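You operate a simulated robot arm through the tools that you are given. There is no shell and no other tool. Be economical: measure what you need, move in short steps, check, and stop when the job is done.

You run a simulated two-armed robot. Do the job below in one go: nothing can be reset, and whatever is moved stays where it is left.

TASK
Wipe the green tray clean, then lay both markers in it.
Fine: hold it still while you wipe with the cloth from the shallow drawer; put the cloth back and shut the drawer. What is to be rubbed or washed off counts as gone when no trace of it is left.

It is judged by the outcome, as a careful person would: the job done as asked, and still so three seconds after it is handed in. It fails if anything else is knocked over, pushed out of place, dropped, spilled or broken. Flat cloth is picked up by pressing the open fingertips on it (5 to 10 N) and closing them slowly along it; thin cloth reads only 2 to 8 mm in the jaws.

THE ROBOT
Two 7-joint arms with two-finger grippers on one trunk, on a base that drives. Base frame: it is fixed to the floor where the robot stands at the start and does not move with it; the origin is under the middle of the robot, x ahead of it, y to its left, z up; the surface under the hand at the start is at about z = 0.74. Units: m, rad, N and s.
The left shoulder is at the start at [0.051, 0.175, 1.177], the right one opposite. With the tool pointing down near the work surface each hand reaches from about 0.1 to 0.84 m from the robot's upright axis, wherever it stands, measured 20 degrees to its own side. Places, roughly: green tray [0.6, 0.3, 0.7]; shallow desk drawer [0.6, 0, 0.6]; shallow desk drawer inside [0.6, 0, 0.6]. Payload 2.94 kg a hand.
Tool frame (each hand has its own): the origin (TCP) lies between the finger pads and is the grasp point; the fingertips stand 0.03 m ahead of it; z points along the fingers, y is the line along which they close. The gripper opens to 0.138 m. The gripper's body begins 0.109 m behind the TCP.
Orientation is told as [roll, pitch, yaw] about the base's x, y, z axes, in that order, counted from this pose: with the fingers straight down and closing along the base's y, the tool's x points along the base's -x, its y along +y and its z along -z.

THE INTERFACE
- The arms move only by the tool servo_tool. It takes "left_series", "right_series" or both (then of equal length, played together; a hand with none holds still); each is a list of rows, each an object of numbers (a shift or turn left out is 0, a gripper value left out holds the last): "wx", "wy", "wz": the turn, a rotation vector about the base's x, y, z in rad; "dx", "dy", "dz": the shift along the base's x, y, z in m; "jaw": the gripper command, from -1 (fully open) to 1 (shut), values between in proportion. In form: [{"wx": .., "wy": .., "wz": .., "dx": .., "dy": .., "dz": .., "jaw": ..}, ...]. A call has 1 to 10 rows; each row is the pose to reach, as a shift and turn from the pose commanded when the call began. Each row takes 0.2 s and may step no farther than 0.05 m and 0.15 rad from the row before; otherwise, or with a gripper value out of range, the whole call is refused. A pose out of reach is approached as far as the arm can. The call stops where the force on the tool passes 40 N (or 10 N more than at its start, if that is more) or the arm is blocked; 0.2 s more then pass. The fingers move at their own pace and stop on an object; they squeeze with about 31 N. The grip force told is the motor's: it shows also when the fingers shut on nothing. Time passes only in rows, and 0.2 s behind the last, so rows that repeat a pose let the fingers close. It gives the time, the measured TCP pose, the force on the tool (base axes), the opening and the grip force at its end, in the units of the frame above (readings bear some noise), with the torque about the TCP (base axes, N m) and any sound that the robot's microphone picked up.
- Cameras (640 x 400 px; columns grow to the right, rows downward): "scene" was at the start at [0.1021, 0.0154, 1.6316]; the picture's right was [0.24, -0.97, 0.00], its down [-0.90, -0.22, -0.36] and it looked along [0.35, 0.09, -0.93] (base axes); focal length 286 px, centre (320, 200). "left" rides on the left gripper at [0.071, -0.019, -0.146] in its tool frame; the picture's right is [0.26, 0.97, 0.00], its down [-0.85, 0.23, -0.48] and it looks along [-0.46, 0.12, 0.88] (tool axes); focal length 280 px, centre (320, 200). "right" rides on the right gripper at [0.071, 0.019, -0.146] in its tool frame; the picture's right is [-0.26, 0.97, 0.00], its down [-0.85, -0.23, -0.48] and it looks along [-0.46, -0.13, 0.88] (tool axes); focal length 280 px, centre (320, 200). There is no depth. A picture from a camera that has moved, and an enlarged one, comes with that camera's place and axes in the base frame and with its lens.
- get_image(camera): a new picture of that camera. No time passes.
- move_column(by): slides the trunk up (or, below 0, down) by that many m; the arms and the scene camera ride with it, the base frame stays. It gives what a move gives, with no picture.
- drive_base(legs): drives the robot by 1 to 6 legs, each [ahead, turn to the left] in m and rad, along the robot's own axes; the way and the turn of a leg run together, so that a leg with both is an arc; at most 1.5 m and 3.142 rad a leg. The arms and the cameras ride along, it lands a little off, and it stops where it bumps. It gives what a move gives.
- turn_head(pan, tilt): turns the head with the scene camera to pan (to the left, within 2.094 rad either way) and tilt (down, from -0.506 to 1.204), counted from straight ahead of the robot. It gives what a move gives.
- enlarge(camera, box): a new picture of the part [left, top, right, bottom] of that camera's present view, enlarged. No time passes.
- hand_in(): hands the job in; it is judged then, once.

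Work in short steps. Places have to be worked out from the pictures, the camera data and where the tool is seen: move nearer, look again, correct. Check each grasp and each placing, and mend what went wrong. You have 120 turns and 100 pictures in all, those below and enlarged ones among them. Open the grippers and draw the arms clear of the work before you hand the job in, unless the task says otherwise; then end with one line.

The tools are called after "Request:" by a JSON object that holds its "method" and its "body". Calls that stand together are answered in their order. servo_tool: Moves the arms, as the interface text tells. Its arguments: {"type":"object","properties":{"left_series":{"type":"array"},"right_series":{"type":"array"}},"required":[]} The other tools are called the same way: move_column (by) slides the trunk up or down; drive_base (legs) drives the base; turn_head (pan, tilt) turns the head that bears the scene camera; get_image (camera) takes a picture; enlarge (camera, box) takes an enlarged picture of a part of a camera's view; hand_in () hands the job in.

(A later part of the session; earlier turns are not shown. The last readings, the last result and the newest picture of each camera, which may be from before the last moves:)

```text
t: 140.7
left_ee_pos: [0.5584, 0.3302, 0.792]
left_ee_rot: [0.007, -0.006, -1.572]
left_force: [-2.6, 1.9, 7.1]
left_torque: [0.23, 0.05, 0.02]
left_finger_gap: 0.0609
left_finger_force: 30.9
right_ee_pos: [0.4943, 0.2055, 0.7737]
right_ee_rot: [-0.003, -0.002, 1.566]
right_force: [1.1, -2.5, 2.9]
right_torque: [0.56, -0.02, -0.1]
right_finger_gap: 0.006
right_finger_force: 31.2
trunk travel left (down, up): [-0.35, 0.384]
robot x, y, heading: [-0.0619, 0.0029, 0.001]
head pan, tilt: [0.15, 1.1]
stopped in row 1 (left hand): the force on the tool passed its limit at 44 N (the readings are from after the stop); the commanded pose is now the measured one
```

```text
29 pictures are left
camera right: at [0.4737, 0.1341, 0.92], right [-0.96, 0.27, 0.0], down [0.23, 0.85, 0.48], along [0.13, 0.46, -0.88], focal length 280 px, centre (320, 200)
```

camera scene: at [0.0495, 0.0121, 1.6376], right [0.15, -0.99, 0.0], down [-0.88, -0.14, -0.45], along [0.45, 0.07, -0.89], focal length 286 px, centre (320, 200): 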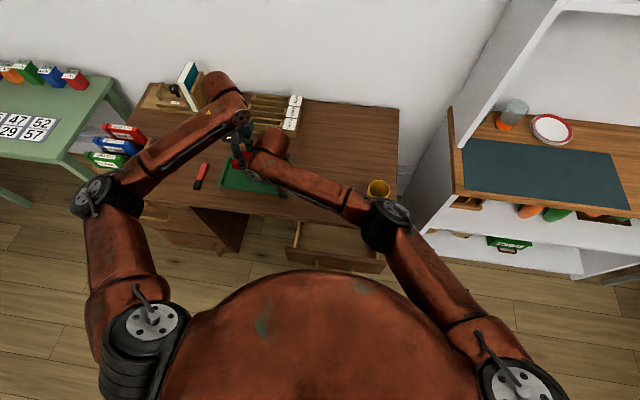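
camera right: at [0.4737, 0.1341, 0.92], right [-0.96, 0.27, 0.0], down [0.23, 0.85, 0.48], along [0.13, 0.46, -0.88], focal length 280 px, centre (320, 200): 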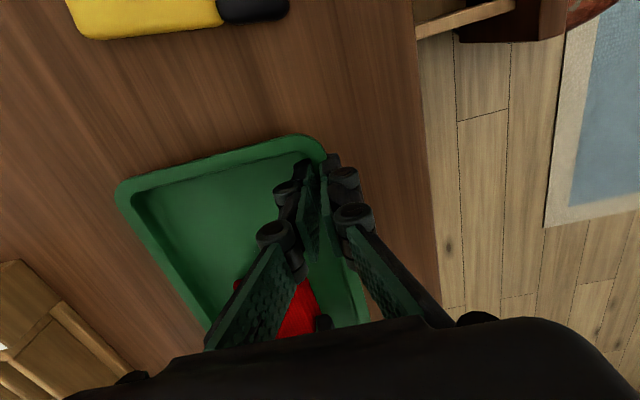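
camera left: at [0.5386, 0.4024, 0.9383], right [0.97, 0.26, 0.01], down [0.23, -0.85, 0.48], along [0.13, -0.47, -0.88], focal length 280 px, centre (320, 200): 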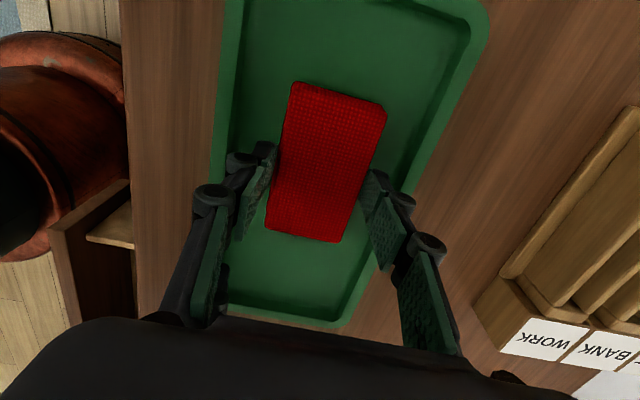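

The front finger sits on the tray's front rim: the hand across x is too wide. I raise, shift to the tray's mid-line (x 0.561), turn to yaw -0.95 so cloth and fingers fit inside, and lower again.

Request:
{"method": "servo_tool", "body": {"left_series": [{"dz": 0.03}, {"dz": 0.045, "wz": 0.13}, {"dz": 0.045, "wz": 0.26, "dx": 0.003}, {"dz": 0.045, "wz": 0.39, "dx": 0.003}, {"dz": 0.045, "wz": 0.52, "dx": 0.003}, {"dz": 0.045, "wz": 0.62, "dx": 0.003, "dy": -0.005}, {"dz": 0.03, "wz": 0.62, "dx": 0.003, "dy": -0.005}, {"dz": 0.015, "wz": 0.62, "dx": 0.003, "dy": -0.005}, {"dz": 0.007, "wz": 0.62, "dx": 0.003, "dy": -0.005}, {"dz": 0.001, "wz": 0.62, "dx": 0.003, "dy": -0.005}]}}

Request:
{"method": "get_image", "body": {"camera": "left"}}

```text
t: 142.9
left_ee_pos: [0.5609, 0.3266, 0.7947]
left_ee_rot: [0.006, -0.009, -0.951]
left_force: [-0.6, -1.1, 2.3]
left_torque: [0.16, 0.05, 0.04]
left_finger_gap: 0.0608
left_finger_force: 30.5
right_ee_pos: [0.4942, 0.2052, 0.7739]
right_ee_rot: [-0.002, -0.002, 1.564]
right_force: [4.2, 3.0, 12.8]
right_torque: [0.02, -0.12, -0.09]
right_finger_gap: 0.0057
right_finger_force: 30.7
trunk travel left (down, up): [-0.35, 0.384]
robot x, y, heading: [-0.0587, -0.0012, 0.003]
head pan, tilt: [0.15, 1.1]
```

```text
28 pictures are left
camera left: at [0.5031, 0.3732, 0.9384], right [0.63, 0.77, 0.0], down [0.68, -0.56, 0.48], along [0.38, -0.3, -0.87], focal length 280 px, centre (320, 200)
```

left: 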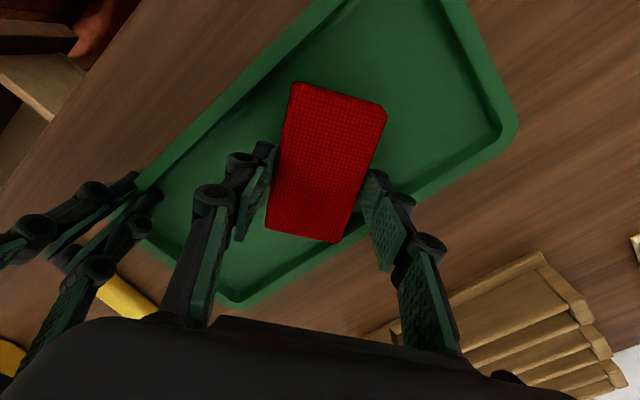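

Now only 2 N of contact and the fingers look inside the tray. I lower further in 2 mm steps.

Request:
{"method": "servo_tool", "body": {"left_series": [{"dz": -0.002}, {"dz": -0.003}]}}

Request:
{"method": "servo_tool", "body": {"left_series": [{"dz": -0.002}, {"dz": -0.003}]}}

```text
t: 143.5
left_ee_pos: [0.561, 0.326, 0.7933]
left_ee_rot: [0.009, -0.011, -0.951]
left_force: [-8.3, 0.2, 26.8]
left_torque: [0.26, 0.72, -0.1]
left_finger_gap: 0.0609
left_finger_force: 31.2
right_ee_pos: [0.492, 0.2049, 0.7743]
right_ee_rot: [-0.003, -0.002, 1.565]
right_force: [12.6, 8.7, 1.4]
right_torque: [-0.1, -0.28, -0.12]
right_finger_gap: 0.0059
right_finger_force: 30.9
trunk travel left (down, up): [-0.35, 0.384]
robot x, y, heading: [-0.0629, -0.0, 0.002]
head pan, tilt: [0.15, 1.1]
```

```text
t: 143.9
left_ee_pos: [0.5612, 0.3252, 0.7927]
left_ee_rot: [0.008, -0.01, -0.95]
left_force: [-3.3, 1.7, 9.1]
left_torque: [0.0, 0.15, -0.03]
left_finger_gap: 0.0609
left_finger_force: 31.0
right_ee_pos: [0.493, 0.2052, 0.7744]
right_ee_rot: [-0.002, -0.002, 1.566]
right_force: [-2.3, -2.8, 7.7]
right_torque: [-0.16, 0.04, -0.19]
right_finger_gap: 0.0063
right_finger_force: 31.2
trunk travel left (down, up): [-0.35, 0.384]
robot x, y, heading: [-0.0629, -0.0002, -0.001]
head pan, tilt: [0.15, 1.1]
stopped in row 2 (left hand): the force on the tool passed its limit at 42 N (the readings are from after the stop); the commanded pose is now the measured one
```

Same height with the fingers inside, so the cloth (thicker than I judged) is on the tray floor, pressing 9 N. I wipe back and forth along y over the stain (y 0.295–0.365), keeping clear of the right hand.

Request:
{"method": "servo_tool", "body": {"left_series": [{"dy": 0.015}, {"dy": 0.03}, {"dy": 0.04}, {"dy": 0.02}, {"dy": 0.0}, {"dy": -0.015}, {"dy": -0.03}, {"dy": -0.01}, {"dy": 0.015}, {"dy": 0.04}]}}

Request:
{"method": "servo_tool", "body": {"left_series": [{"dy": -0.02}, {"dy": -0.04}, {"dy": -0.06}, {"dy": -0.07}, {"dy": -0.05}, {"dy": -0.025}, {"dy": 0.0}, {"dy": -0.025}, {"dy": -0.05}, {"dy": -0.07}]}}

```text
t: 146.1
left_ee_pos: [0.5595, 0.3621, 0.7922]
left_ee_rot: [0.011, -0.014, -0.955]
left_force: [-3.1, -5.6, 18.1]
left_torque: [0.0, 0.08, 0.01]
left_finger_gap: 0.0609
left_finger_force: 30.9
right_ee_pos: [0.4912, 0.2052, 0.7742]
right_ee_rot: [-0.003, -0.004, 1.567]
right_force: [3.8, 2.0, 5.8]
right_torque: [-0.96, -0.1, -0.25]
right_finger_gap: 0.0058
right_finger_force: 31.3
trunk travel left (down, up): [-0.35, 0.384]
robot x, y, heading: [-0.0584, 0.0027, 0.001]
head pan, tilt: [0.15, 1.1]
```

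```text
t: 148.3
left_ee_pos: [0.5646, 0.3159, 0.7932]
left_ee_rot: [0.017, -0.001, -0.912]
left_force: [-0.1, 0.0, -0.9]
left_torque: [-0.01, 0.03, -0.02]
left_finger_gap: 0.0612
left_finger_force: 31.2
right_ee_pos: [0.4956, 0.2007, 0.7733]
right_ee_rot: [-0.002, -0.005, 1.557]
right_force: [-5.7, 7.9, 23.8]
right_torque: [0.86, 0.16, 0.23]
right_finger_gap: 0.006
right_finger_force: 30.9
trunk travel left (down, up): [-0.35, 0.384]
robot x, y, heading: [-0.0625, 0.0006, 0.007]
head pan, tilt: [0.15, 1.1]
```

The left hand fell short of its target at the right end (0.316 vs 0.292) with load on the right: the wrists likely touched. I move back left and lift to look at the tray.

Request:
{"method": "servo_tool", "body": {"left_series": [{"dy": 0.03}, {"dy": 0.05}, {"dy": 0.06, "dz": 0.03}, {"dy": 0.06, "dz": 0.07}, {"dy": 0.09, "dz": 0.1}, {"dy": 0.13, "dz": 0.12}, {"dy": 0.16, "dz": 0.13}]}}

Request:
{"method": "get_image", "body": {"camera": "left"}}

```text
t: 149.9
left_ee_pos: [0.5637, 0.4578, 0.9205]
left_ee_rot: [0.009, -0.01, -0.951]
left_force: [0.4, 0.2, -0.2]
left_torque: [0.04, 0.01, -0.01]
left_finger_gap: 0.061
left_finger_force: 31.1
right_ee_pos: [0.4935, 0.2055, 0.7725]
right_ee_rot: [-0.001, -0.001, 1.565]
right_force: [-3.0, 2.1, 8.7]
right_torque: [-0.36, 0.07, 0.0]
right_finger_gap: 0.0061
right_finger_force: 31.1
trunk travel left (down, up): [-0.35, 0.384]
robot x, y, heading: [-0.0592, -0.0007, 0.005]
head pan, tilt: [0.15, 1.1]
```

```text
27 pictures are left
camera left: at [0.5045, 0.5049, 1.0641], right [0.63, 0.77, 0.01], down [0.67, -0.56, 0.49], along [0.38, -0.31, -0.87], focal length 280 px, centre (320, 200)
```

left: 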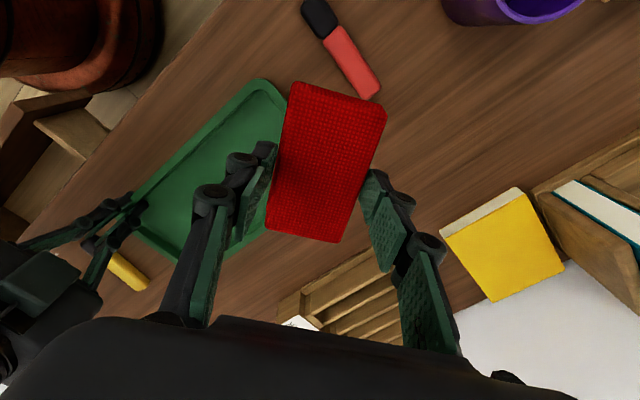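

The visible part looks clean. I shift the left hand further aside and back to see the whole tray.

Request:
{"method": "servo_tool", "body": {"left_series": [{"dx": -0.03, "dy": 0.02, "dz": 0.02}, {"dx": -0.06, "dy": 0.04, "dz": 0.04}, {"dx": -0.1, "dy": 0.05, "dz": 0.05}, {"dx": -0.14, "dy": 0.05, "dz": 0.05}]}}

Request:
{"method": "enlarge", "body": {"camera": "scene", "box": [200, 130, 320, 210]}}

Request:
{"method": "get_image", "body": {"camera": "left"}}

```text
t: 150.9
left_ee_pos: [0.4236, 0.5081, 0.9687]
left_ee_rot: [0.008, -0.008, -0.951]
left_force: [0.0, 0.6, 0.1]
left_torque: [0.03, 0.03, -0.02]
left_finger_gap: 0.0609
left_finger_force: 31.1
right_ee_pos: [0.4925, 0.2047, 0.7738]
right_ee_rot: [0.0, -0.003, 1.563]
right_force: [-3.5, 0.2, 10.2]
right_torque: [0.29, 0.01, -0.11]
right_finger_gap: 0.006
right_finger_force: 30.9
trunk travel left (down, up): [-0.35, 0.384]
robot x, y, heading: [-0.0597, -0.0007, 0.004]
head pan, tilt: [0.15, 1.1]
```

```text
5.00 times, centred on (260, 170) of scene
camera zoom: at [0.0475, 0.0123, 1.6377], right [0.15, -0.99, 0.0], down [-0.88, -0.14, -0.45], along [0.45, 0.07, -0.89], focal length 1432 px, centre (620, 350)
```

zoom: 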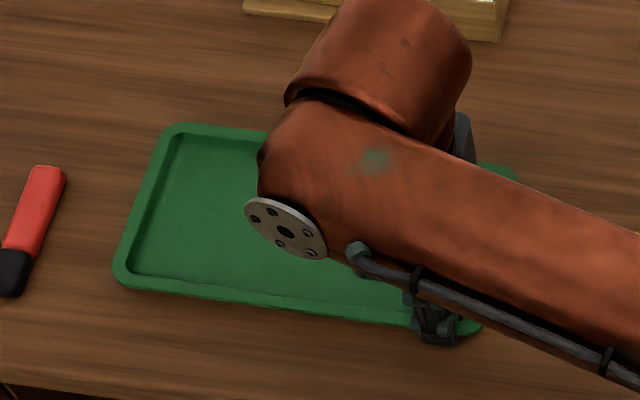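

```text
25 pictures are left
camera left: at [0.364, 0.5557, 1.1145], right [0.63, 0.77, 0.01], down [0.67, -0.56, 0.49], along [0.38, -0.3, -0.87], focal length 280 px, centre (320, 200)
```

left: 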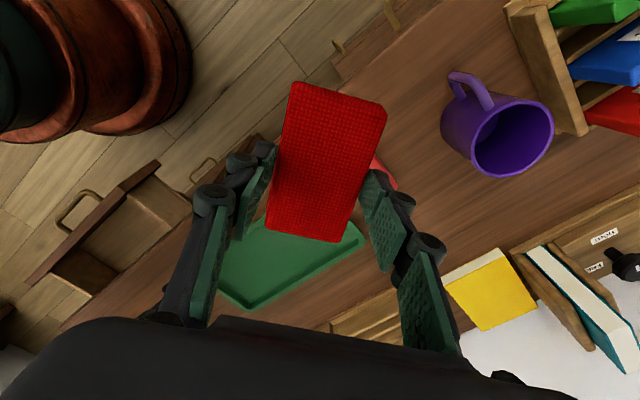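

The right wrist hides part of the tray. I release the rim, raise the right hand and move it aside to look at the whole tray.

Request:
{"method": "servo_tool", "body": {"right_series": [{"jaw": 0.1}, {"jaw": 0.1}, {"jaw": 0.1}, {"dz": 0.04}, {"dz": 0.09}, {"dz": 0.13, "dy": -0.03}, {"dz": 0.15, "dy": -0.07}, {"dz": 0.15, "dy": -0.12}, {"dz": 0.15, "dy": -0.165}]}}

Request:
{"method": "enlarge", "body": {"camera": "scene", "box": [180, 120, 340, 220]}}

```text
t: 152.9
left_ee_pos: [0.4235, 0.5075, 0.9698]
left_ee_rot: [0.008, -0.009, -0.952]
left_force: [-0.2, -0.2, -0.4]
left_torque: [0.04, 0.0, 0.02]
left_finger_gap: 0.0609
left_finger_force: 31.2
right_ee_pos: [0.492, 0.0392, 0.9249]
right_ee_rot: [-0.001, -0.004, 1.565]
right_force: [0.9, -0.5, -0.5]
right_torque: [0.0, 0.0, -0.01]
right_finger_gap: 0.0619
right_finger_force: 0.2
trunk travel left (down, up): [-0.35, 0.384]
robot x, y, heading: [-0.0619, 0.0002, 0.002]
head pan, tilt: [0.15, 1.1]
```

```text
4.00 times, centred on (260, 170) of scene
camera zoom: at [0.0489, 0.0103, 1.6376], right [0.15, -0.99, 0.0], down [-0.88, -0.14, -0.45], along [0.45, 0.07, -0.89], focal length 1146 px, centre (560, 320)
```

zoom: 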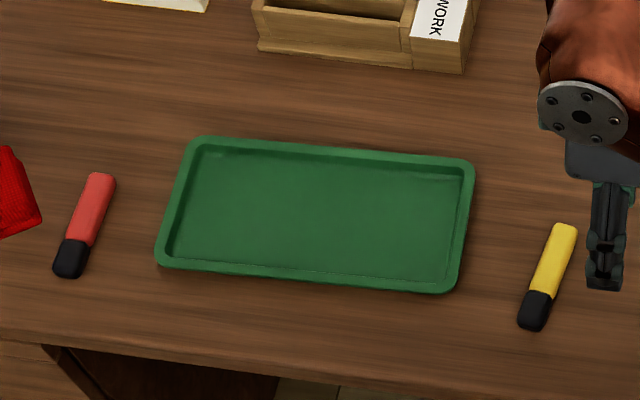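

The tray looks clean and unmoved. A closer look for faint traces.

Request:
{"method": "enlarge", "body": {"camera": "scene", "box": [216, 150, 304, 205]}}

```text
7.27 times, centred on (260, 178) of scene
camera zoom: at [0.0489, 0.0103, 1.6376], right [0.15, -0.99, 0.0], down [-0.88, -0.14, -0.45], along [0.45, 0.07, -0.89], focal length 2083 px, centre (756, 364)
```

zoom: 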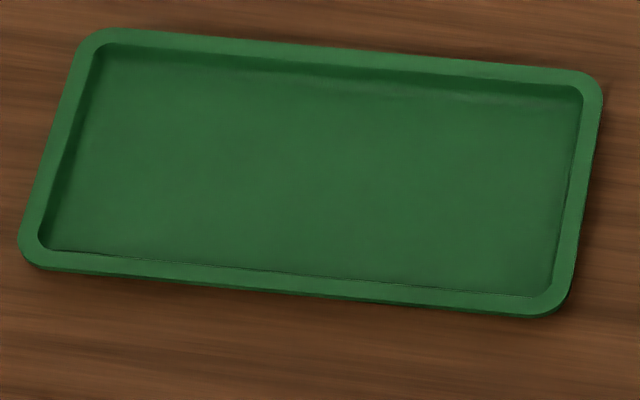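

The tray is clean. Next the yellow marker: centre ≈ [0.54, 0.097], axis nearly along x (angle ≈ -0.13). I turn the right hand to yaw -0.13 above it.

Request:
{"method": "servo_tool", "body": {"right_series": [{"wz": -0.15, "dx": 0.005, "dy": 0.006}, {"wz": -0.3, "dx": 0.01, "dy": 0.012}, {"wz": -0.45, "dx": 0.015, "dy": 0.018}, {"wz": -0.6, "dx": 0.02, "dy": 0.024}, {"wz": -0.75, "dx": 0.025, "dy": 0.03}, {"wz": -0.9, "dx": 0.03, "dy": 0.036}, {"wz": -1.05, "dx": 0.035, "dy": 0.042}, {"wz": -1.2, "dx": 0.04, "dy": 0.048}, {"wz": -1.35, "dx": 0.045, "dy": 0.054}, {"wz": -1.5, "dx": 0.048, "dy": 0.058}]}}

Request:
{"method": "servo_tool", "body": {"right_series": [{"wz": -0.1, "dz": -0.02}, {"wz": -0.195, "dz": -0.05}, {"wz": -0.195, "dz": -0.07}]}}

Request:
{"method": "get_image", "body": {"camera": "right"}}

```text
t: 155.1
left_ee_pos: [0.4236, 0.5086, 0.9686]
left_ee_rot: [0.01, -0.012, -0.95]
left_force: [0.8, 0.4, -0.2]
left_torque: [-0.03, -0.01, -0.03]
left_finger_gap: 0.0609
left_finger_force: 30.8
right_ee_pos: [0.5416, 0.0981, 0.9229]
right_ee_rot: [-0.004, -0.002, 0.064]
right_force: [0.1, -0.3, 0.1]
right_torque: [-0.01, 0.01, -0.02]
right_finger_gap: 0.062
right_finger_force: 0.1
trunk travel left (down, up): [-0.35, 0.384]
robot x, y, heading: [-0.0638, -0.0004, 0.002]
head pan, tilt: [0.15, 1.1]
```

```text
t: 155.9
left_ee_pos: [0.4237, 0.5093, 0.9691]
left_ee_rot: [0.01, -0.011, -0.952]
left_force: [0.1, -0.4, -0.1]
left_torque: [0.02, -0.01, 0.0]
left_finger_gap: 0.0608
left_finger_force: 31.1
right_ee_pos: [0.5413, 0.0966, 0.8515]
right_ee_rot: [-0.001, -0.002, -0.131]
right_force: [-0.2, -0.8, -0.5]
right_torque: [-0.03, 0.0, 0.02]
right_finger_gap: 0.062
right_finger_force: 0.1
trunk travel left (down, up): [-0.35, 0.384]
robot x, y, heading: [-0.0604, 0.0006, 0.005]
head pan, tilt: [0.15, 1.1]
```

```text
22 pictures are left
camera right: at [0.4735, 0.1261, 0.9983], right [0.39, 0.92, 0.0], down [0.81, -0.34, 0.48], along [0.44, -0.19, -0.88], focal length 280 px, centre (320, 200)
```

right: 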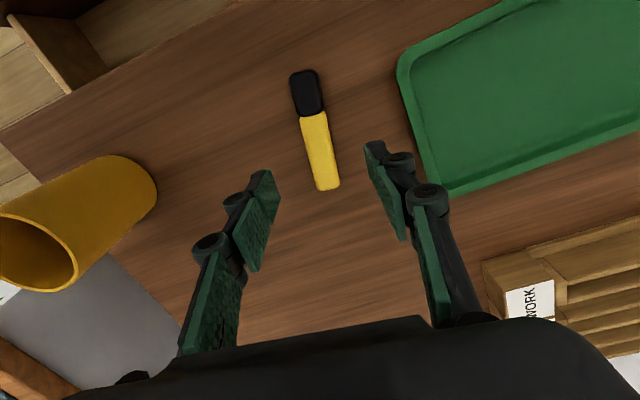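

Refined: marker centre [0.536, 0.095], angle -0.20. I adjust, lower to z 0.774 and close.

Request:
{"method": "servo_tool", "body": {"right_series": [{"wz": -0.07, "dx": -0.005, "dy": -0.001, "dz": -0.03}, {"wz": -0.07, "dx": -0.005, "dy": -0.001, "dz": -0.06}, {"wz": -0.07, "dx": -0.005, "dy": -0.001, "dz": -0.0765}, {"wz": -0.07, "dx": -0.005, "dy": -0.001, "dz": -0.0765, "jaw": 0.4}, {"wz": -0.07, "dx": -0.005, "dy": -0.001, "dz": -0.0765, "jaw": 0.7}, {"wz": -0.07, "dx": -0.005, "dy": -0.001, "dz": -0.0765, "jaw": 1}, {"wz": -0.07, "dx": -0.005, "dy": -0.001, "dz": -0.0765, "jaw": 1}]}}

Request:
{"method": "servo_tool", "body": {"right_series": [{"dz": 0.02}, {"dz": 0.05}, {"dz": 0.08, "wz": 0.1}, {"dz": 0.09, "wz": 0.22, "dy": 0.03}, {"dz": 0.09, "wz": 0.34, "dy": 0.06}, {"dz": 0.09, "wz": 0.46, "dy": 0.09}, {"dz": 0.09, "wz": 0.58, "dy": 0.12, "dx": 0.01}, {"dz": 0.09, "wz": 0.7, "dy": 0.15, "dx": 0.02}, {"dz": 0.09, "wz": 0.84, "dy": 0.155, "dx": 0.025}, {"dz": 0.09, "wz": 0.98, "dy": 0.155, "dx": 0.025}]}}

Request:
{"method": "get_image", "body": {"camera": "right"}}

```text
t: 157.5
left_ee_pos: [0.4243, 0.5091, 0.969]
left_ee_rot: [0.01, -0.009, -0.952]
left_force: [0.4, -0.1, -0.6]
left_torque: [0.0, -0.01, 0.01]
left_finger_gap: 0.0607
left_finger_force: 31.5
right_ee_pos: [0.5376, 0.0969, 0.7752]
right_ee_rot: [-0.002, -0.002, -0.201]
right_force: [-0.2, -0.1, -0.4]
right_torque: [-0.02, 0.0, 0.01]
right_finger_gap: 0.0227
right_finger_force: 30.7
trunk travel left (down, up): [-0.35, 0.384]
robot x, y, heading: [-0.0642, 0.0019, 0.005]
head pan, tilt: [0.15, 1.1]
```

```text
t: 159.7
left_ee_pos: [0.4234, 0.5096, 0.9689]
left_ee_rot: [0.01, -0.012, -0.952]
left_force: [0.2, 0.9, 0.1]
left_torque: [-0.04, -0.07, 0.01]
left_finger_gap: 0.061
left_finger_force: 30.7
right_ee_pos: [0.5522, 0.2515, 0.8675]
right_ee_rot: [-0.004, -0.002, 0.78]
right_force: [-0.1, -0.4, 1.0]
right_torque: [0.0, -0.09, 0.01]
right_finger_gap: 0.0229
right_finger_force: 31.2
right hand out of reach, approached as far as the arm can: row 8, 9, 10
trunk travel left (down, up): [-0.35, 0.384]
robot x, y, heading: [-0.0635, 0.0009, 0.005]
head pan, tilt: [0.15, 1.1]
```

```text
21 pictures are left
camera right: at [0.4878, 0.2155, 1.0123], right [-0.49, 0.87, 0.0], down [0.76, 0.43, 0.48], along [0.42, 0.23, -0.88], focal length 280 px, centre (320, 200)
```

right: 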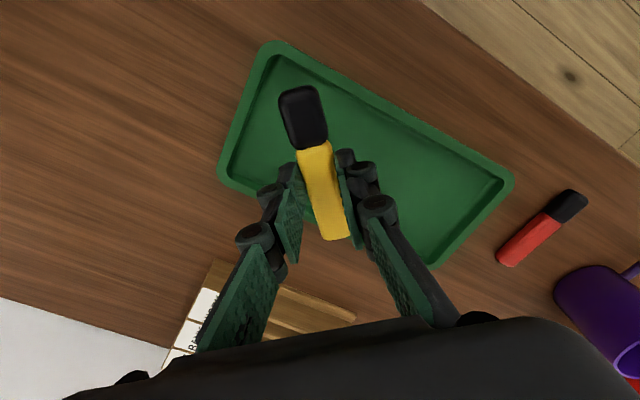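

The marker is held over the tray. I turn it a bit more (yaw 1.2) for clearance to the rims and lower toward the floor of the tray.

Request:
{"method": "servo_tool", "body": {"right_series": [{"wz": 0.14}, {"wz": 0.28}, {"wz": 0.42}, {"wz": 0.42, "dz": -0.03, "dx": 0.004}, {"wz": 0.42, "dz": -0.06, "dx": 0.006}, {"wz": 0.42, "dz": -0.075, "dx": 0.008}, {"wz": 0.42, "dz": -0.082, "dx": 0.008}]}}

Request:
{"method": "get_image", "body": {"camera": "right"}}

```text
t: 161.3
left_ee_pos: [0.4219, 0.509, 0.9694]
left_ee_rot: [0.01, -0.011, -0.95]
left_force: [0.8, 0.4, -0.2]
left_torque: [0.04, 0.05, -0.03]
left_finger_gap: 0.0608
left_finger_force: 31.3
right_ee_pos: [0.5487, 0.2375, 0.794]
right_ee_rot: [-0.005, 0.0, 1.202]
right_force: [1.0, 2.4, 15.6]
right_torque: [-0.76, 0.12, 0.09]
right_finger_gap: 0.0231
right_finger_force: 31.0
right hand out of reach, approached as far as the arm can: row 5, 6, 7
trunk travel left (down, up): [-0.35, 0.384]
robot x, y, heading: [-0.0606, 0.001, 0.002]
head pan, tilt: [0.15, 1.1]
```

```text
20 pictures are left
camera right: at [0.5062, 0.1794, 0.9392], right [-0.81, 0.59, 0.0], down [0.52, 0.71, 0.48], along [0.29, 0.38, -0.88], focal length 280 px, centre (320, 200)
```

right: 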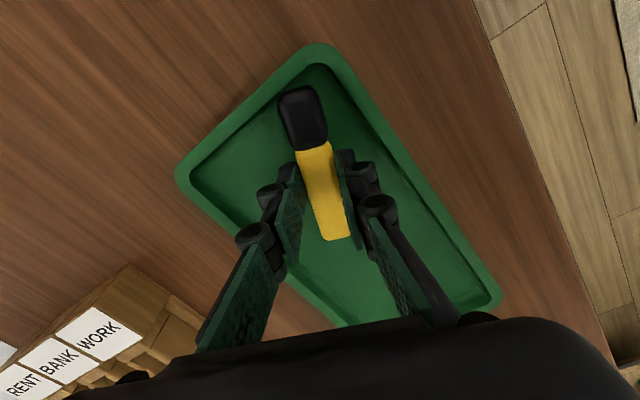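

The contact torque shows the cap end landing on the tray's right rim; the arm is at the edge of its reach. I lift, lower the trunk a bit and turn/advance the base slightly to bring the tray nearer.

Request:
{"method": "servo_tool", "body": {"right_series": [{"dz": 0.03}, {"dz": 0.07}, {"dz": 0.11}]}}

Request:
{"method": "drive_base", "body": {"legs": [[0.015, 0.15]]}}

Request:
{"method": "move_column", "body": {"by": -0.08}}

Request:
{"method": "get_image", "body": {"camera": "right"}}

```text
t: 162.1
left_ee_pos: [0.4239, 0.5088, 0.9696]
left_ee_rot: [0.009, -0.01, -0.949]
left_force: [0.0, -0.8, 0.9]
left_torque: [0.0, 0.0, 0.0]
left_finger_gap: 0.0609
left_finger_force: 31.2
right_ee_pos: [0.5469, 0.2398, 0.9008]
right_ee_rot: [-0.003, -0.001, 1.199]
right_force: [0.6, 0.0, -0.4]
right_torque: [0.05, -0.01, 0.02]
right_finger_gap: 0.023
right_finger_force: 31.4
trunk travel left (down, up): [-0.35, 0.384]
robot x, y, heading: [-0.0588, 0.0011, 0.004]
head pan, tilt: [0.15, 1.1]
```

```text
t: 163.2
left_ee_pos: [0.3575, 0.5773, 0.9691]
left_ee_rot: [0.008, -0.013, -0.802]
left_force: [-0.7, 0.1, -0.3]
left_torque: [-0.02, -0.05, -0.02]
left_finger_gap: 0.061
left_finger_force: 31.1
right_ee_pos: [0.5181, 0.3308, 0.9007]
right_ee_rot: [-0.002, -0.001, 1.351]
right_force: [-0.1, 0.2, -0.9]
right_torque: [-0.01, -0.04, 0.01]
right_finger_gap: 0.0225
right_finger_force: 31.3
trunk travel left (down, up): [-0.35, 0.384]
robot x, y, heading: [-0.0466, 0.0035, 0.156]
head pan, tilt: [0.15, 1.1]
```

```text
t: 164.3
left_ee_pos: [0.3573, 0.5766, 0.8903]
left_ee_rot: [0.008, -0.01, -0.801]
left_force: [-0.8, 0.1, -0.2]
left_torque: [0.01, -0.06, -0.01]
left_finger_gap: 0.061
left_finger_force: 30.5
right_ee_pos: [0.5184, 0.3306, 0.8211]
right_ee_rot: [-0.003, -0.002, 1.349]
right_force: [-0.1, -0.5, -1.1]
right_torque: [0.04, -0.04, -0.01]
right_finger_gap: 0.0228
right_finger_force: 30.7
trunk travel left (down, up): [-0.27, 0.464]
robot x, y, heading: [-0.0462, -0.0024, 0.15]
head pan, tilt: [0.15, 1.1]
```

```text
19 pictures are left
camera right: at [0.4846, 0.265, 0.9674], right [-0.88, 0.47, 0.0], down [0.41, 0.78, 0.48], along [0.23, 0.42, -0.88], focal length 280 px, centre (320, 200)
```

right: 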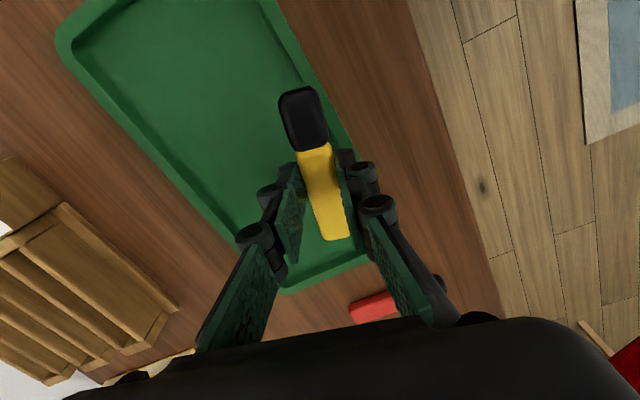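

Now I move the marker to [0.555, 0.262] and lower it in small steps.

Request:
{"method": "servo_tool", "body": {"right_series": [{"dx": 0.012, "dy": -0.02}, {"dx": 0.025, "dy": -0.045}, {"dx": 0.037, "dy": -0.068}, {"dx": 0.037, "dy": -0.068, "dz": -0.015}, {"dx": 0.037, "dy": -0.068, "dz": -0.027}, {"dx": 0.037, "dy": -0.068, "dz": -0.033}]}}

Request:
{"method": "servo_tool", "body": {"right_series": [{"dz": -0.002}, {"dz": -0.004}]}}

Request:
{"method": "get_image", "body": {"camera": "right"}}

```text
t: 165.7
left_ee_pos: [0.3587, 0.5772, 0.8897]
left_ee_rot: [0.009, -0.01, -0.8]
left_force: [0.1, 0.3, -0.8]
left_torque: [-0.03, 0.0, 0.0]
left_finger_gap: 0.0608
left_finger_force: 31.1
right_ee_pos: [0.5569, 0.2618, 0.7883]
right_ee_rot: [-0.003, -0.002, 1.352]
right_force: [0.6, 0.2, 0.4]
right_torque: [0.02, 0.01, -0.04]
right_finger_gap: 0.023
right_finger_force: 31.1
trunk travel left (down, up): [-0.27, 0.464]
robot x, y, heading: [-0.045, 0.0008, 0.154]
head pan, tilt: [0.15, 1.1]
```

```text
t: 166.3
left_ee_pos: [0.3569, 0.5773, 0.8882]
left_ee_rot: [0.009, -0.011, -0.801]
left_force: [-0.3, 0.2, -0.8]
left_torque: [-0.01, -0.02, 0.0]
left_finger_gap: 0.0609
left_finger_force: 30.9
right_ee_pos: [0.5572, 0.2606, 0.7836]
right_ee_rot: [-0.001, -0.002, 1.35]
right_force: [1.0, -0.9, 0.0]
right_torque: [-0.02, -0.02, -0.01]
right_finger_gap: 0.0225
right_finger_force: 30.6
trunk travel left (down, up): [-0.27, 0.464]
robot x, y, heading: [-0.0481, 0.0047, 0.154]
head pan, tilt: [0.15, 1.1]
```

```text
18 pictures are left
camera right: at [0.5223, 0.1966, 0.9293], right [-0.88, 0.47, 0.0], down [0.41, 0.78, 0.48], along [0.22, 0.42, -0.88], focal length 280 px, centre (320, 200)
```

right: 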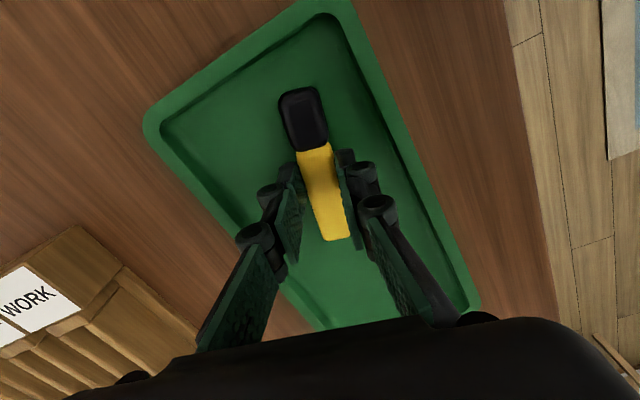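

Well inside the tray, no contact yet at 0.7836. I keep lowering by small steps until it touches.

Request:
{"method": "servo_tool", "body": {"right_series": [{"dz": -0.0015}, {"dz": -0.003}]}}

Request:
{"method": "servo_tool", "body": {"right_series": [{"dz": -0.001}, {"dz": -0.002}]}}

```text
t: 166.9
left_ee_pos: [0.3581, 0.5759, 0.8891]
left_ee_rot: [0.008, -0.01, -0.801]
left_force: [-0.4, -0.2, -1.6]
left_torque: [0.0, 0.01, -0.01]
left_finger_gap: 0.061
left_finger_force: 30.6
right_ee_pos: [0.5567, 0.2616, 0.7807]
right_ee_rot: [-0.002, -0.002, 1.349]
right_force: [-0.2, -1.3, 5.6]
right_torque: [0.31, -0.02, -0.05]
right_finger_gap: 0.0231
right_finger_force: 30.9
trunk travel left (down, up): [-0.27, 0.464]
robot x, y, heading: [-0.0471, 0.0017, 0.148]
head pan, tilt: [0.15, 1.1]
```

```text
t: 167.5
left_ee_pos: [0.3565, 0.5756, 0.8889]
left_ee_rot: [0.009, -0.01, -0.801]
left_force: [0.0, 0.5, -1.5]
left_torque: [-0.01, -0.01, 0.01]
left_finger_gap: 0.0605
left_finger_force: 30.9
right_ee_pos: [0.5555, 0.2624, 0.7809]
right_ee_rot: [-0.002, -0.005, 1.35]
right_force: [1.9, -0.5, 14.6]
right_torque: [0.8, -0.14, -0.09]
right_finger_gap: 0.0226
right_finger_force: 31.3
trunk travel left (down, up): [-0.27, 0.464]
robot x, y, heading: [-0.0484, 0.0047, 0.15]
head pan, tilt: [0.15, 1.1]
```

The marker rests on the tray floor. I open the fingers a little and rise.

Request:
{"method": "servo_tool", "body": {"right_series": [{"dz": 0.001, "jaw": 0.5}, {"dz": 0.001, "jaw": 0.3}, {"dz": 0.001, "jaw": 0.3}, {"dz": 0.03}, {"dz": 0.07}, {"dz": 0.11}, {"dz": 0.14, "dy": -0.03}, {"dz": 0.15, "dy": -0.07}, {"dz": 0.15, "dy": -0.11}, {"dz": 0.15, "dy": -0.15}]}}

Request:
{"method": "get_image", "body": {"camera": "scene"}}

```text
t: 169.7
left_ee_pos: [0.3575, 0.576, 0.8893]
left_ee_rot: [0.01, -0.011, -0.801]
left_force: [-1.0, 0.6, 0.7]
left_torque: [0.05, 0.01, -0.02]
left_finger_gap: 0.0607
left_finger_force: 31.1
right_ee_pos: [0.5567, 0.1102, 0.9283]
right_ee_rot: [-0.002, -0.003, 1.35]
right_force: [0.2, -1.1, -0.4]
right_torque: [0.02, 0.02, -0.02]
right_finger_gap: 0.0484
right_finger_force: 0.1
trunk travel left (down, up): [-0.27, 0.464]
robot x, y, heading: [-0.0471, 0.0029, 0.152]
head pan, tilt: [0.15, 1.1]
```

```text
17 pictures are left
camera scene: at [0.1092, 0.0355, 1.5559], right [0.3, -0.95, 0.0], down [-0.85, -0.27, -0.45], along [0.43, 0.14, -0.89], focal length 286 px, centre (320, 200)
```

scene: 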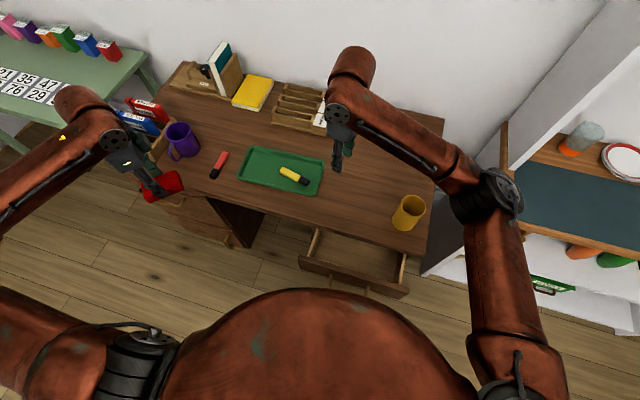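

The yellow marker lies in the tray. Now the cloth goes back: trunk up again, base straightened and backed to about x = -0.31.

Request:
{"method": "move_column", "body": {"by": 0.08}}

Request:
{"method": "drive_base", "body": {"legs": [[0, -0.15], [-0.26, 0]]}}

```text
t: 170.9
left_ee_pos: [0.3565, 0.5779, 0.968]
left_ee_rot: [0.007, -0.01, -0.803]
left_force: [-0.8, 0.0, -0.3]
left_torque: [-0.01, 0.03, 0.03]
left_finger_gap: 0.0607
left_finger_force: 31.5
right_ee_pos: [0.5567, 0.1126, 1.0078]
right_ee_rot: [0.0, 0.0, 1.348]
right_force: [-0.9, 0.9, 0.1]
right_torque: [-0.01, 0.01, 0.01]
right_finger_gap: 0.0485
right_finger_force: 0.1
trunk travel left (down, up): [-0.35, 0.384]
robot x, y, heading: [-0.0445, 0.0009, 0.153]
head pan, tilt: [0.15, 1.1]
```

```text
t: 173.4
left_ee_pos: [0.1782, 0.5089, 0.9708]
left_ee_rot: [0.009, -0.009, -0.951]
left_force: [0.2, 0.7, 0.4]
left_torque: [-0.01, -0.04, -0.02]
left_finger_gap: 0.0608
left_finger_force: 30.8
right_ee_pos: [0.3056, 0.0193, 1.01]
right_ee_rot: [-0.003, -0.003, 1.202]
right_force: [-0.3, -0.8, 0.1]
right_torque: [0.02, -0.08, 0.01]
right_finger_gap: 0.0486
right_finger_force: 0.1
trunk travel left (down, up): [-0.35, 0.384]
robot x, y, heading: [-0.3085, 0.0001, 0.002]
head pan, tilt: [0.15, 1.1]
```

The right hand goes over the drawer front's top edge at about [0.32, -0.11], turning to yaw 1.57, and stops above it for a look.

Request:
{"method": "servo_tool", "body": {"right_series": [{"wz": 0.1, "dy": -0.03, "dz": -0.02, "jaw": 0.1}, {"wz": 0.2, "dy": -0.06, "dz": -0.05}, {"wz": 0.3, "dy": -0.09, "dz": -0.08, "dx": 0.005}, {"wz": 0.37, "dy": -0.12, "dz": -0.11, "dx": 0.01}, {"wz": 0.37, "dy": -0.13, "dz": -0.15, "dx": 0.014}, {"wz": 0.37, "dy": -0.13, "dz": -0.19, "dx": 0.014}, {"wz": 0.37, "dy": -0.13, "dz": -0.22, "dx": 0.014}]}}

Request:
{"method": "get_image", "body": {"camera": "right"}}

```text
t: 175.0
left_ee_pos: [0.1803, 0.5075, 0.9675]
left_ee_rot: [0.008, -0.011, -0.952]
left_force: [0.0, -1.2, -0.5]
left_torque: [0.0, 0.0, 0.01]
left_finger_gap: 0.0609
left_finger_force: 31.1
right_ee_pos: [0.3221, -0.1105, 0.7866]
right_ee_rot: [-0.002, -0.003, 1.57]
right_force: [0.4, 0.1, 1.1]
right_torque: [-0.02, 0.01, 0.02]
right_finger_gap: 0.0621
right_finger_force: 0.1
trunk travel left (down, up): [-0.35, 0.384]
robot x, y, heading: [-0.3057, 0.0013, 0.007]
head pan, tilt: [0.15, 1.1]
```

```text
16 pictures are left
camera right: at [0.3032, -0.1814, 0.9327], right [-0.96, 0.26, 0.0], down [0.23, 0.85, 0.48], along [0.13, 0.46, -0.88], focal length 280 px, centre (320, 200)
```

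right: 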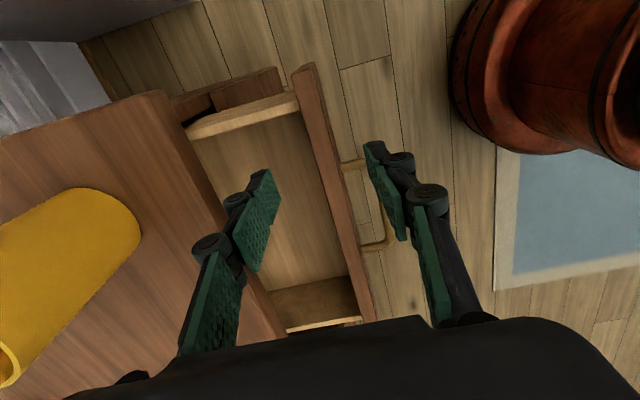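

The panel edge is centred between the fingers. I lower to z 0.70, grip, and pull the drawer open again.

Request:
{"method": "servo_tool", "body": {"right_series": [{"dz": -0.03}, {"dz": -0.06}, {"dz": -0.087}, {"dz": -0.087, "jaw": 0.5}, {"dz": -0.087, "jaw": 1}, {"dz": -0.087, "jaw": 1}]}}

Request:
{"method": "servo_tool", "body": {"right_series": [{"dx": -0.015}, {"dx": -0.03}, {"dx": -0.045}, {"dx": -0.06}, {"dx": -0.075}, {"dx": -0.09}, {"dx": -0.1}, {"dx": -0.11}]}}

```text
t: 176.4
left_ee_pos: [0.1787, 0.5075, 0.9697]
left_ee_rot: [0.008, -0.011, -0.951]
left_force: [0.4, 0.0, -0.4]
left_torque: [-0.01, 0.0, 0.01]
left_finger_gap: 0.0609
left_finger_force: 30.7
right_ee_pos: [0.3209, -0.11, 0.7021]
right_ee_rot: [-0.001, -0.001, 1.573]
right_force: [0.8, -1.1, -1.3]
right_torque: [0.0, -0.05, 0.2]
right_finger_gap: 0.018
right_finger_force: 21.4
trunk travel left (down, up): [-0.35, 0.384]
robot x, y, heading: [-0.303, -0.0006, 0.005]
head pan, tilt: [0.15, 1.1]
```

```text
t: 178.2
left_ee_pos: [0.1792, 0.508, 0.9691]
left_ee_rot: [0.008, -0.011, -0.95]
left_force: [-1.3, -0.1, 0.0]
left_torque: [0.02, -0.04, 0.0]
left_finger_gap: 0.0608
left_finger_force: 30.9
right_ee_pos: [0.2102, -0.1109, 0.7033]
right_ee_rot: [-0.001, -0.002, 1.57]
right_force: [0.0, -2.2, 2.7]
right_torque: [0.61, 0.06, 0.12]
right_finger_gap: 0.0177
right_finger_force: 43.3
trunk travel left (down, up): [-0.35, 0.384]
robot x, y, heading: [-0.3086, 0.0002, 0.006]
head pan, tilt: [0.15, 1.1]
```

The drawer is open again and I keep hold of its front. The left hand brings the cloth over, turning to yaw 0, to [0.317, 0.05].

Request:
{"method": "servo_tool", "body": {"left_series": [{"dx": 0.0138, "dy": -0.0458, "wz": 0.095}, {"dx": 0.0276, "dy": -0.0916, "wz": 0.19}, {"dx": 0.0414, "dy": -0.1374, "wz": 0.285}, {"dx": 0.0552, "dy": -0.1832, "wz": 0.38}, {"dx": 0.069, "dy": -0.229, "wz": 0.475}, {"dx": 0.0828, "dy": -0.2748, "wz": 0.57}, {"dx": 0.0966, "dy": -0.3206, "wz": 0.665}, {"dx": 0.1104, "dy": -0.3664, "wz": 0.76}, {"dx": 0.1242, "dy": -0.4122, "wz": 0.855}, {"dx": 0.138, "dy": -0.458, "wz": 0.95}]}}

Request:
{"method": "servo_tool", "body": {"left_series": [{"dz": -0.045}, {"dz": -0.09}, {"dz": -0.135}, {"dz": -0.18}]}}

Request:
{"method": "get_image", "body": {"camera": "left"}}

```text
t: 180.4
left_ee_pos: [0.3154, 0.0482, 0.9694]
left_ee_rot: [0.01, -0.008, 0.0]
left_force: [-0.5, 0.2, -0.6]
left_torque: [-0.02, -0.01, 0.02]
left_finger_gap: 0.061
left_finger_force: 30.4
right_ee_pos: [0.2102, -0.111, 0.7035]
right_ee_rot: [-0.001, -0.006, 1.572]
right_force: [0.1, -2.3, 3.5]
right_torque: [1.31, 0.01, 0.35]
right_finger_gap: 0.0177
right_finger_force: 43.0
trunk travel left (down, up): [-0.35, 0.384]
robot x, y, heading: [-0.3052, 0.001, 0.007]
head pan, tilt: [0.15, 1.1]
```

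```text
t: 181.4
left_ee_pos: [0.3171, 0.0504, 0.791]
left_ee_rot: [0.009, -0.01, -0.003]
left_force: [-0.1, 0.1, -0.6]
left_torque: [0.01, -0.01, 0.02]
left_finger_gap: 0.0609
left_finger_force: 31.2
right_ee_pos: [0.2107, -0.1105, 0.7007]
right_ee_rot: [-0.001, -0.002, 1.571]
right_force: [1.5, 2.3, 3.4]
right_torque: [0.14, 0.03, 0.15]
right_finger_gap: 0.0178
right_finger_force: 42.8
trunk travel left (down, up): [-0.35, 0.384]
robot x, y, heading: [-0.3072, 0.003, 0.002]
head pan, tilt: [0.15, 1.1]
```

```text
15 pictures are left
camera left: at [0.2448, 0.031, 0.9356], right [-0.26, 0.97, 0.01], down [0.84, 0.22, 0.49], along [0.47, 0.13, -0.87], focal length 280 px, centre (320, 200)
```

left: 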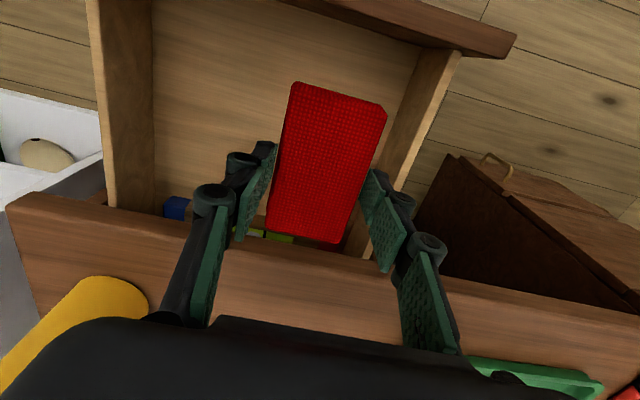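

Aligned within the drawer. I lower the cloth to just above its pick height (TCP 0.644) and then touch down.

Request:
{"method": "servo_tool", "body": {"left_series": [{"dz": -0.04}, {"dz": -0.08}, {"dz": -0.115}, {"dz": -0.135}, {"dz": -0.142}]}}

Request:
{"method": "servo_tool", "body": {"left_series": [{"dz": -0.002}, {"dz": -0.0035}]}}

```text
t: 182.6
left_ee_pos: [0.318, 0.0495, 0.6464]
left_ee_rot: [0.009, -0.012, -0.003]
left_force: [-0.1, -0.6, -0.8]
left_torque: [0.01, -0.02, 0.03]
left_finger_gap: 0.0608
left_finger_force: 31.6
right_ee_pos: [0.2105, -0.1112, 0.7021]
right_ee_rot: [-0.003, -0.003, 1.57]
right_force: [-1.4, 1.2, 4.1]
right_torque: [0.05, 0.01, 0.18]
right_finger_gap: 0.0177
right_finger_force: 42.8
trunk travel left (down, up): [-0.35, 0.384]
robot x, y, heading: [-0.3055, -0.001, 0.0]
head pan, tilt: [0.15, 1.1]
```

```text
t: 183.2
left_ee_pos: [0.3169, 0.05, 0.644]
left_ee_rot: [0.01, -0.011, -0.002]
left_force: [-1.2, 1.2, 1.4]
left_torque: [-0.02, -0.09, 0.01]
left_finger_gap: 0.0606
left_finger_force: 30.9
right_ee_pos: [0.2103, -0.1091, 0.7024]
right_ee_rot: [-0.003, -0.001, 1.573]
right_force: [0.2, 2.7, 3.0]
right_torque: [0.05, -0.01, 0.21]
right_finger_gap: 0.0174
right_finger_force: 42.8
trunk travel left (down, up): [-0.35, 0.384]
robot x, y, heading: [-0.3077, -0.0027, 0.002]
head pan, tilt: [0.15, 1.1]
```

Down at the pick height with first contact. I open the left fingers to about 0.08 m, raise clear, and check.

Request:
{"method": "servo_tool", "body": {"left_series": [{"jaw": 0.0}, {"jaw": -0.15}, {"jaw": -0.15}, {"dz": 0.03}, {"dz": 0.07}, {"dz": 0.11}, {"dz": 0.15}, {"dz": 0.19}, {"dz": 0.23}]}}

Request:
{"method": "get_image", "body": {"camera": "left"}}

```text
t: 185.2
left_ee_pos: [0.3169, 0.049, 0.8723]
left_ee_rot: [0.012, -0.009, -0.001]
left_force: [0.4, 0.0, -0.2]
left_torque: [0.04, 0.0, -0.05]
left_finger_gap: 0.0793
left_finger_force: 0.0
right_ee_pos: [0.2109, -0.1105, 0.7022]
right_ee_rot: [-0.002, -0.002, 1.57]
right_force: [-0.5, 1.6, 4.0]
right_torque: [0.15, 0.04, 0.17]
right_finger_gap: 0.0177
right_finger_force: 43.5
trunk travel left (down, up): [-0.35, 0.384]
robot x, y, heading: [-0.3022, 0.0001, 0.005]
head pan, tilt: [0.15, 1.1]
```

```text
14 pictures are left
camera left: at [0.244, 0.0286, 1.0181], right [-0.26, 0.97, 0.01], down [0.84, 0.22, 0.49], along [0.47, 0.13, -0.87], focal length 280 px, centre (320, 200)
```

left: 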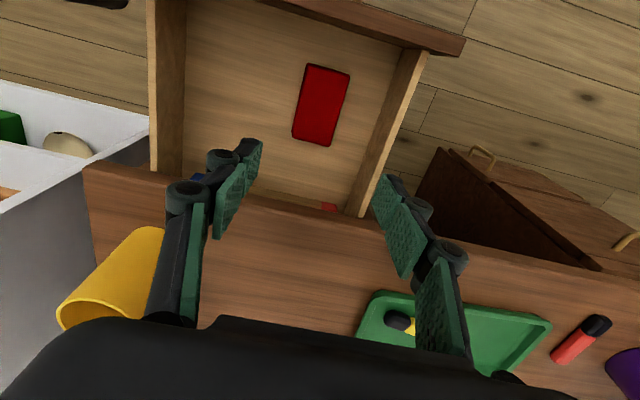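

The cloth is back in the drawer. Now shutting: the right hand slides the gripped front in to x ≈ 0.335, lets go and rises, while the left moves back to x ≈ 0.21 with fingers closing.

Request:
{"method": "servo_tool", "body": {"right_series": [{"dx": 0.015}, {"dx": 0.03}, {"dx": 0.045}, {"dx": 0.06}, {"dx": 0.075}, {"dx": 0.09}, {"dx": 0.105}, {"dx": 0.122}, {"dx": 0.122, "jaw": 0.5}, {"dx": 0.122, "jaw": 0.1}], "left_series": [{"dx": -0.015, "jaw": 0.3}, {"dx": -0.03, "jaw": 0.6}, {"dx": -0.045, "jaw": 1}, {"dx": -0.06}, {"dx": -0.075}, {"dx": -0.09}, {"dx": -0.1}, {"dx": -0.105}, {"dx": -0.105}, {"dx": -0.105}]}}

Request:
{"method": "servo_tool", "body": {"right_series": [{"dz": 0.03}, {"dz": 0.07}, {"dz": 0.11}, {"dz": 0.15}, {"dz": 0.19}, {"dz": 0.23, "dy": -0.03}, {"dz": 0.26, "dy": -0.05}]}}

Request:
{"method": "get_image", "body": {"camera": "left"}}

```text
t: 187.4
left_ee_pos: [0.2132, 0.0517, 0.8743]
left_ee_rot: [0.009, -0.01, -0.002]
left_force: [0.5, 0.6, 0.1]
left_torque: [0.03, 0.01, 0.0]
left_finger_gap: 0.0002
left_finger_force: 28.0
right_ee_pos: [0.3334, -0.11, 0.7029]
right_ee_rot: [0.001, 0.0, 1.572]
right_force: [-0.2, -0.2, 0.7]
right_torque: [0.01, 0.01, 0.02]
right_finger_gap: 0.0623
right_finger_force: 0.5
trunk travel left (down, up): [-0.35, 0.384]
robot x, y, heading: [-0.303, 0.0014, 0.004]
head pan, tilt: [0.15, 1.1]
```

```text
t: 189.0
left_ee_pos: [0.2117, 0.0502, 0.8735]
left_ee_rot: [0.008, -0.012, -0.001]
left_force: [-0.4, -0.7, -1.0]
left_torque: [-0.03, -0.03, 0.01]
left_finger_gap: 0.0002
left_finger_force: 28.5
right_ee_pos: [0.3324, -0.1597, 0.964]
right_ee_rot: [-0.002, -0.003, 1.571]
right_force: [0.3, -0.2, -0.2]
right_torque: [-0.01, -0.02, -0.03]
right_finger_gap: 0.0622
right_finger_force: 0.2
trunk travel left (down, up): [-0.35, 0.384]
robot x, y, heading: [-0.3039, 0.0, 0.002]
head pan, tilt: [0.15, 1.1]
```

```text
13 pictures are left
camera left: at [0.14, 0.0309, 1.0194], right [-0.26, 0.97, 0.01], down [0.84, 0.23, 0.49], along [0.47, 0.13, -0.87], focal length 280 px, centre (320, 200)
```

left: 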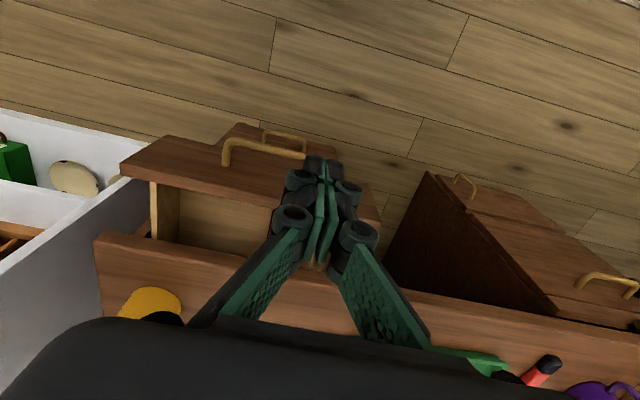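

The handle bar is at x ≈ 0.285. The left hand, fingers closed, descends in front of it at y 0 to z 0.655, then pushes the drawer in.

Request:
{"method": "servo_tool", "body": {"left_series": [{"dy": -0.02, "dx": -0.01, "dz": -0.02}, {"dy": -0.05, "dx": -0.01, "dz": -0.05}, {"dy": -0.05, "dx": -0.01, "dz": -0.09}, {"dy": -0.05, "dx": -0.01, "dz": -0.13}, {"dy": -0.05, "dx": -0.01, "dz": -0.17}, {"dy": -0.05, "dx": -0.01, "dz": -0.2}, {"dy": -0.05, "dx": -0.01, "dz": -0.2185}]}}

Request:
{"method": "servo_tool", "body": {"left_series": [{"dx": 0.02}, {"dx": 0.04}, {"dx": 0.06}, {"dx": 0.08}, {"dx": 0.1}, {"dx": 0.115}, {"dx": 0.13}, {"dx": 0.145}, {"dx": 0.155}]}}

Request:
{"method": "get_image", "body": {"camera": "left"}}

```text
t: 190.6
left_ee_pos: [0.203, 0.0009, 0.6566]
left_ee_rot: [0.009, -0.009, -0.001]
left_force: [0.2, -0.1, -0.3]
left_torque: [-0.01, 0.0, 0.0]
left_finger_gap: 0.0
left_finger_force: 28.4
right_ee_pos: [0.3321, -0.1599, 0.9626]
right_ee_rot: [-0.001, -0.002, 1.572]
right_force: [-0.3, -1.1, 0.1]
right_torque: [0.03, 0.03, -0.01]
right_finger_gap: 0.062
right_finger_force: 0.0
trunk travel left (down, up): [-0.35, 0.384]
robot x, y, heading: [-0.3034, 0.0014, 0.005]
head pan, tilt: [0.15, 1.1]
```

```text
t: 192.6
left_ee_pos: [0.3559, 0.0019, 0.6552]
left_ee_rot: [0.01, -0.011, 0.0]
left_force: [-0.1, -0.4, -0.3]
left_torque: [0.0, 0.02, -0.02]
left_finger_gap: 0.0001
left_finger_force: 28.1
right_ee_pos: [0.3328, -0.1603, 0.9617]
right_ee_rot: [-0.003, -0.003, 1.571]
right_force: [-0.1, 1.3, 0.2]
right_torque: [0.02, 0.0, 0.01]
right_finger_gap: 0.0621
right_finger_force: 0.0
trunk travel left (down, up): [-0.35, 0.384]
robot x, y, heading: [-0.3088, -0.0008, 0.0]
head pan, tilt: [0.15, 1.1]
```

```text
12 pictures are left
camera left: at [0.2848, -0.0192, 0.8004], right [-0.26, 0.97, 0.01], down [0.84, 0.23, 0.49], along [0.47, 0.13, -0.87], focal length 280 px, centre (320, 200)
```

left: 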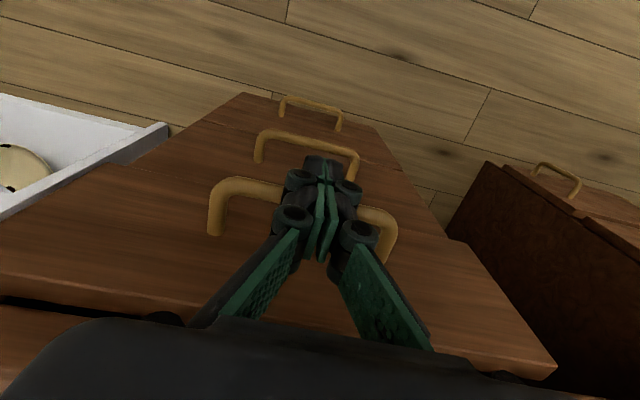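

Nearly shut. I push on in small steps until it meets its stop.

Request:
{"method": "servo_tool", "body": {"left_series": [{"dx": 0.005}, {"dx": 0.01}, {"dx": 0.014}, {"dx": 0.018}, {"dx": 0.022}, {"dx": 0.026}]}}

Request:
{"method": "enlarge", "body": {"camera": "left", "box": [0, 150, 400, 400]}}

```text
t: 193.8
left_ee_pos: [0.3723, -0.0003, 0.6497]
left_ee_rot: [0.009, 0.01, -0.001]
left_force: [-12.3, 0.8, 4.4]
left_torque: [0.02, 0.12, 0.03]
left_finger_gap: 0.0064
left_finger_force: 28.9
right_ee_pos: [0.3328, -0.1597, 0.9624]
right_ee_rot: [0.001, -0.003, 1.571]
right_force: [0.2, -1.4, 0.0]
right_torque: [0.01, 0.07, -0.01]
right_finger_gap: 0.0621
right_finger_force: 0.2
trunk travel left (down, up): [-0.35, 0.384]
robot x, y, heading: [-0.3067, -0.0042, 0.003]
head pan, tilt: [0.15, 1.1]
stopped in row 6 (left hand): the force on the tool passed its limit at 44 N (the readings are from after the stop); the commanded pose is now the measured one
```

```text
1.60 times, centred on (200, 275) of left
camera zoom: at [0.303, -0.0204, 0.7971], right [-0.26, 0.97, 0.01], down [0.85, 0.22, 0.47], along [0.45, 0.13, -0.88], focal length 449 px, centre (512, 80)
```

zoom: 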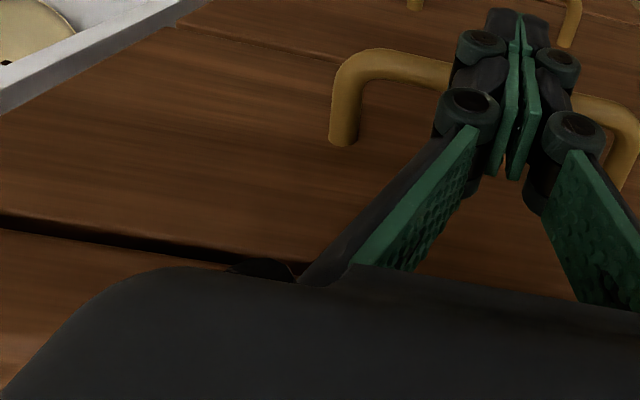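

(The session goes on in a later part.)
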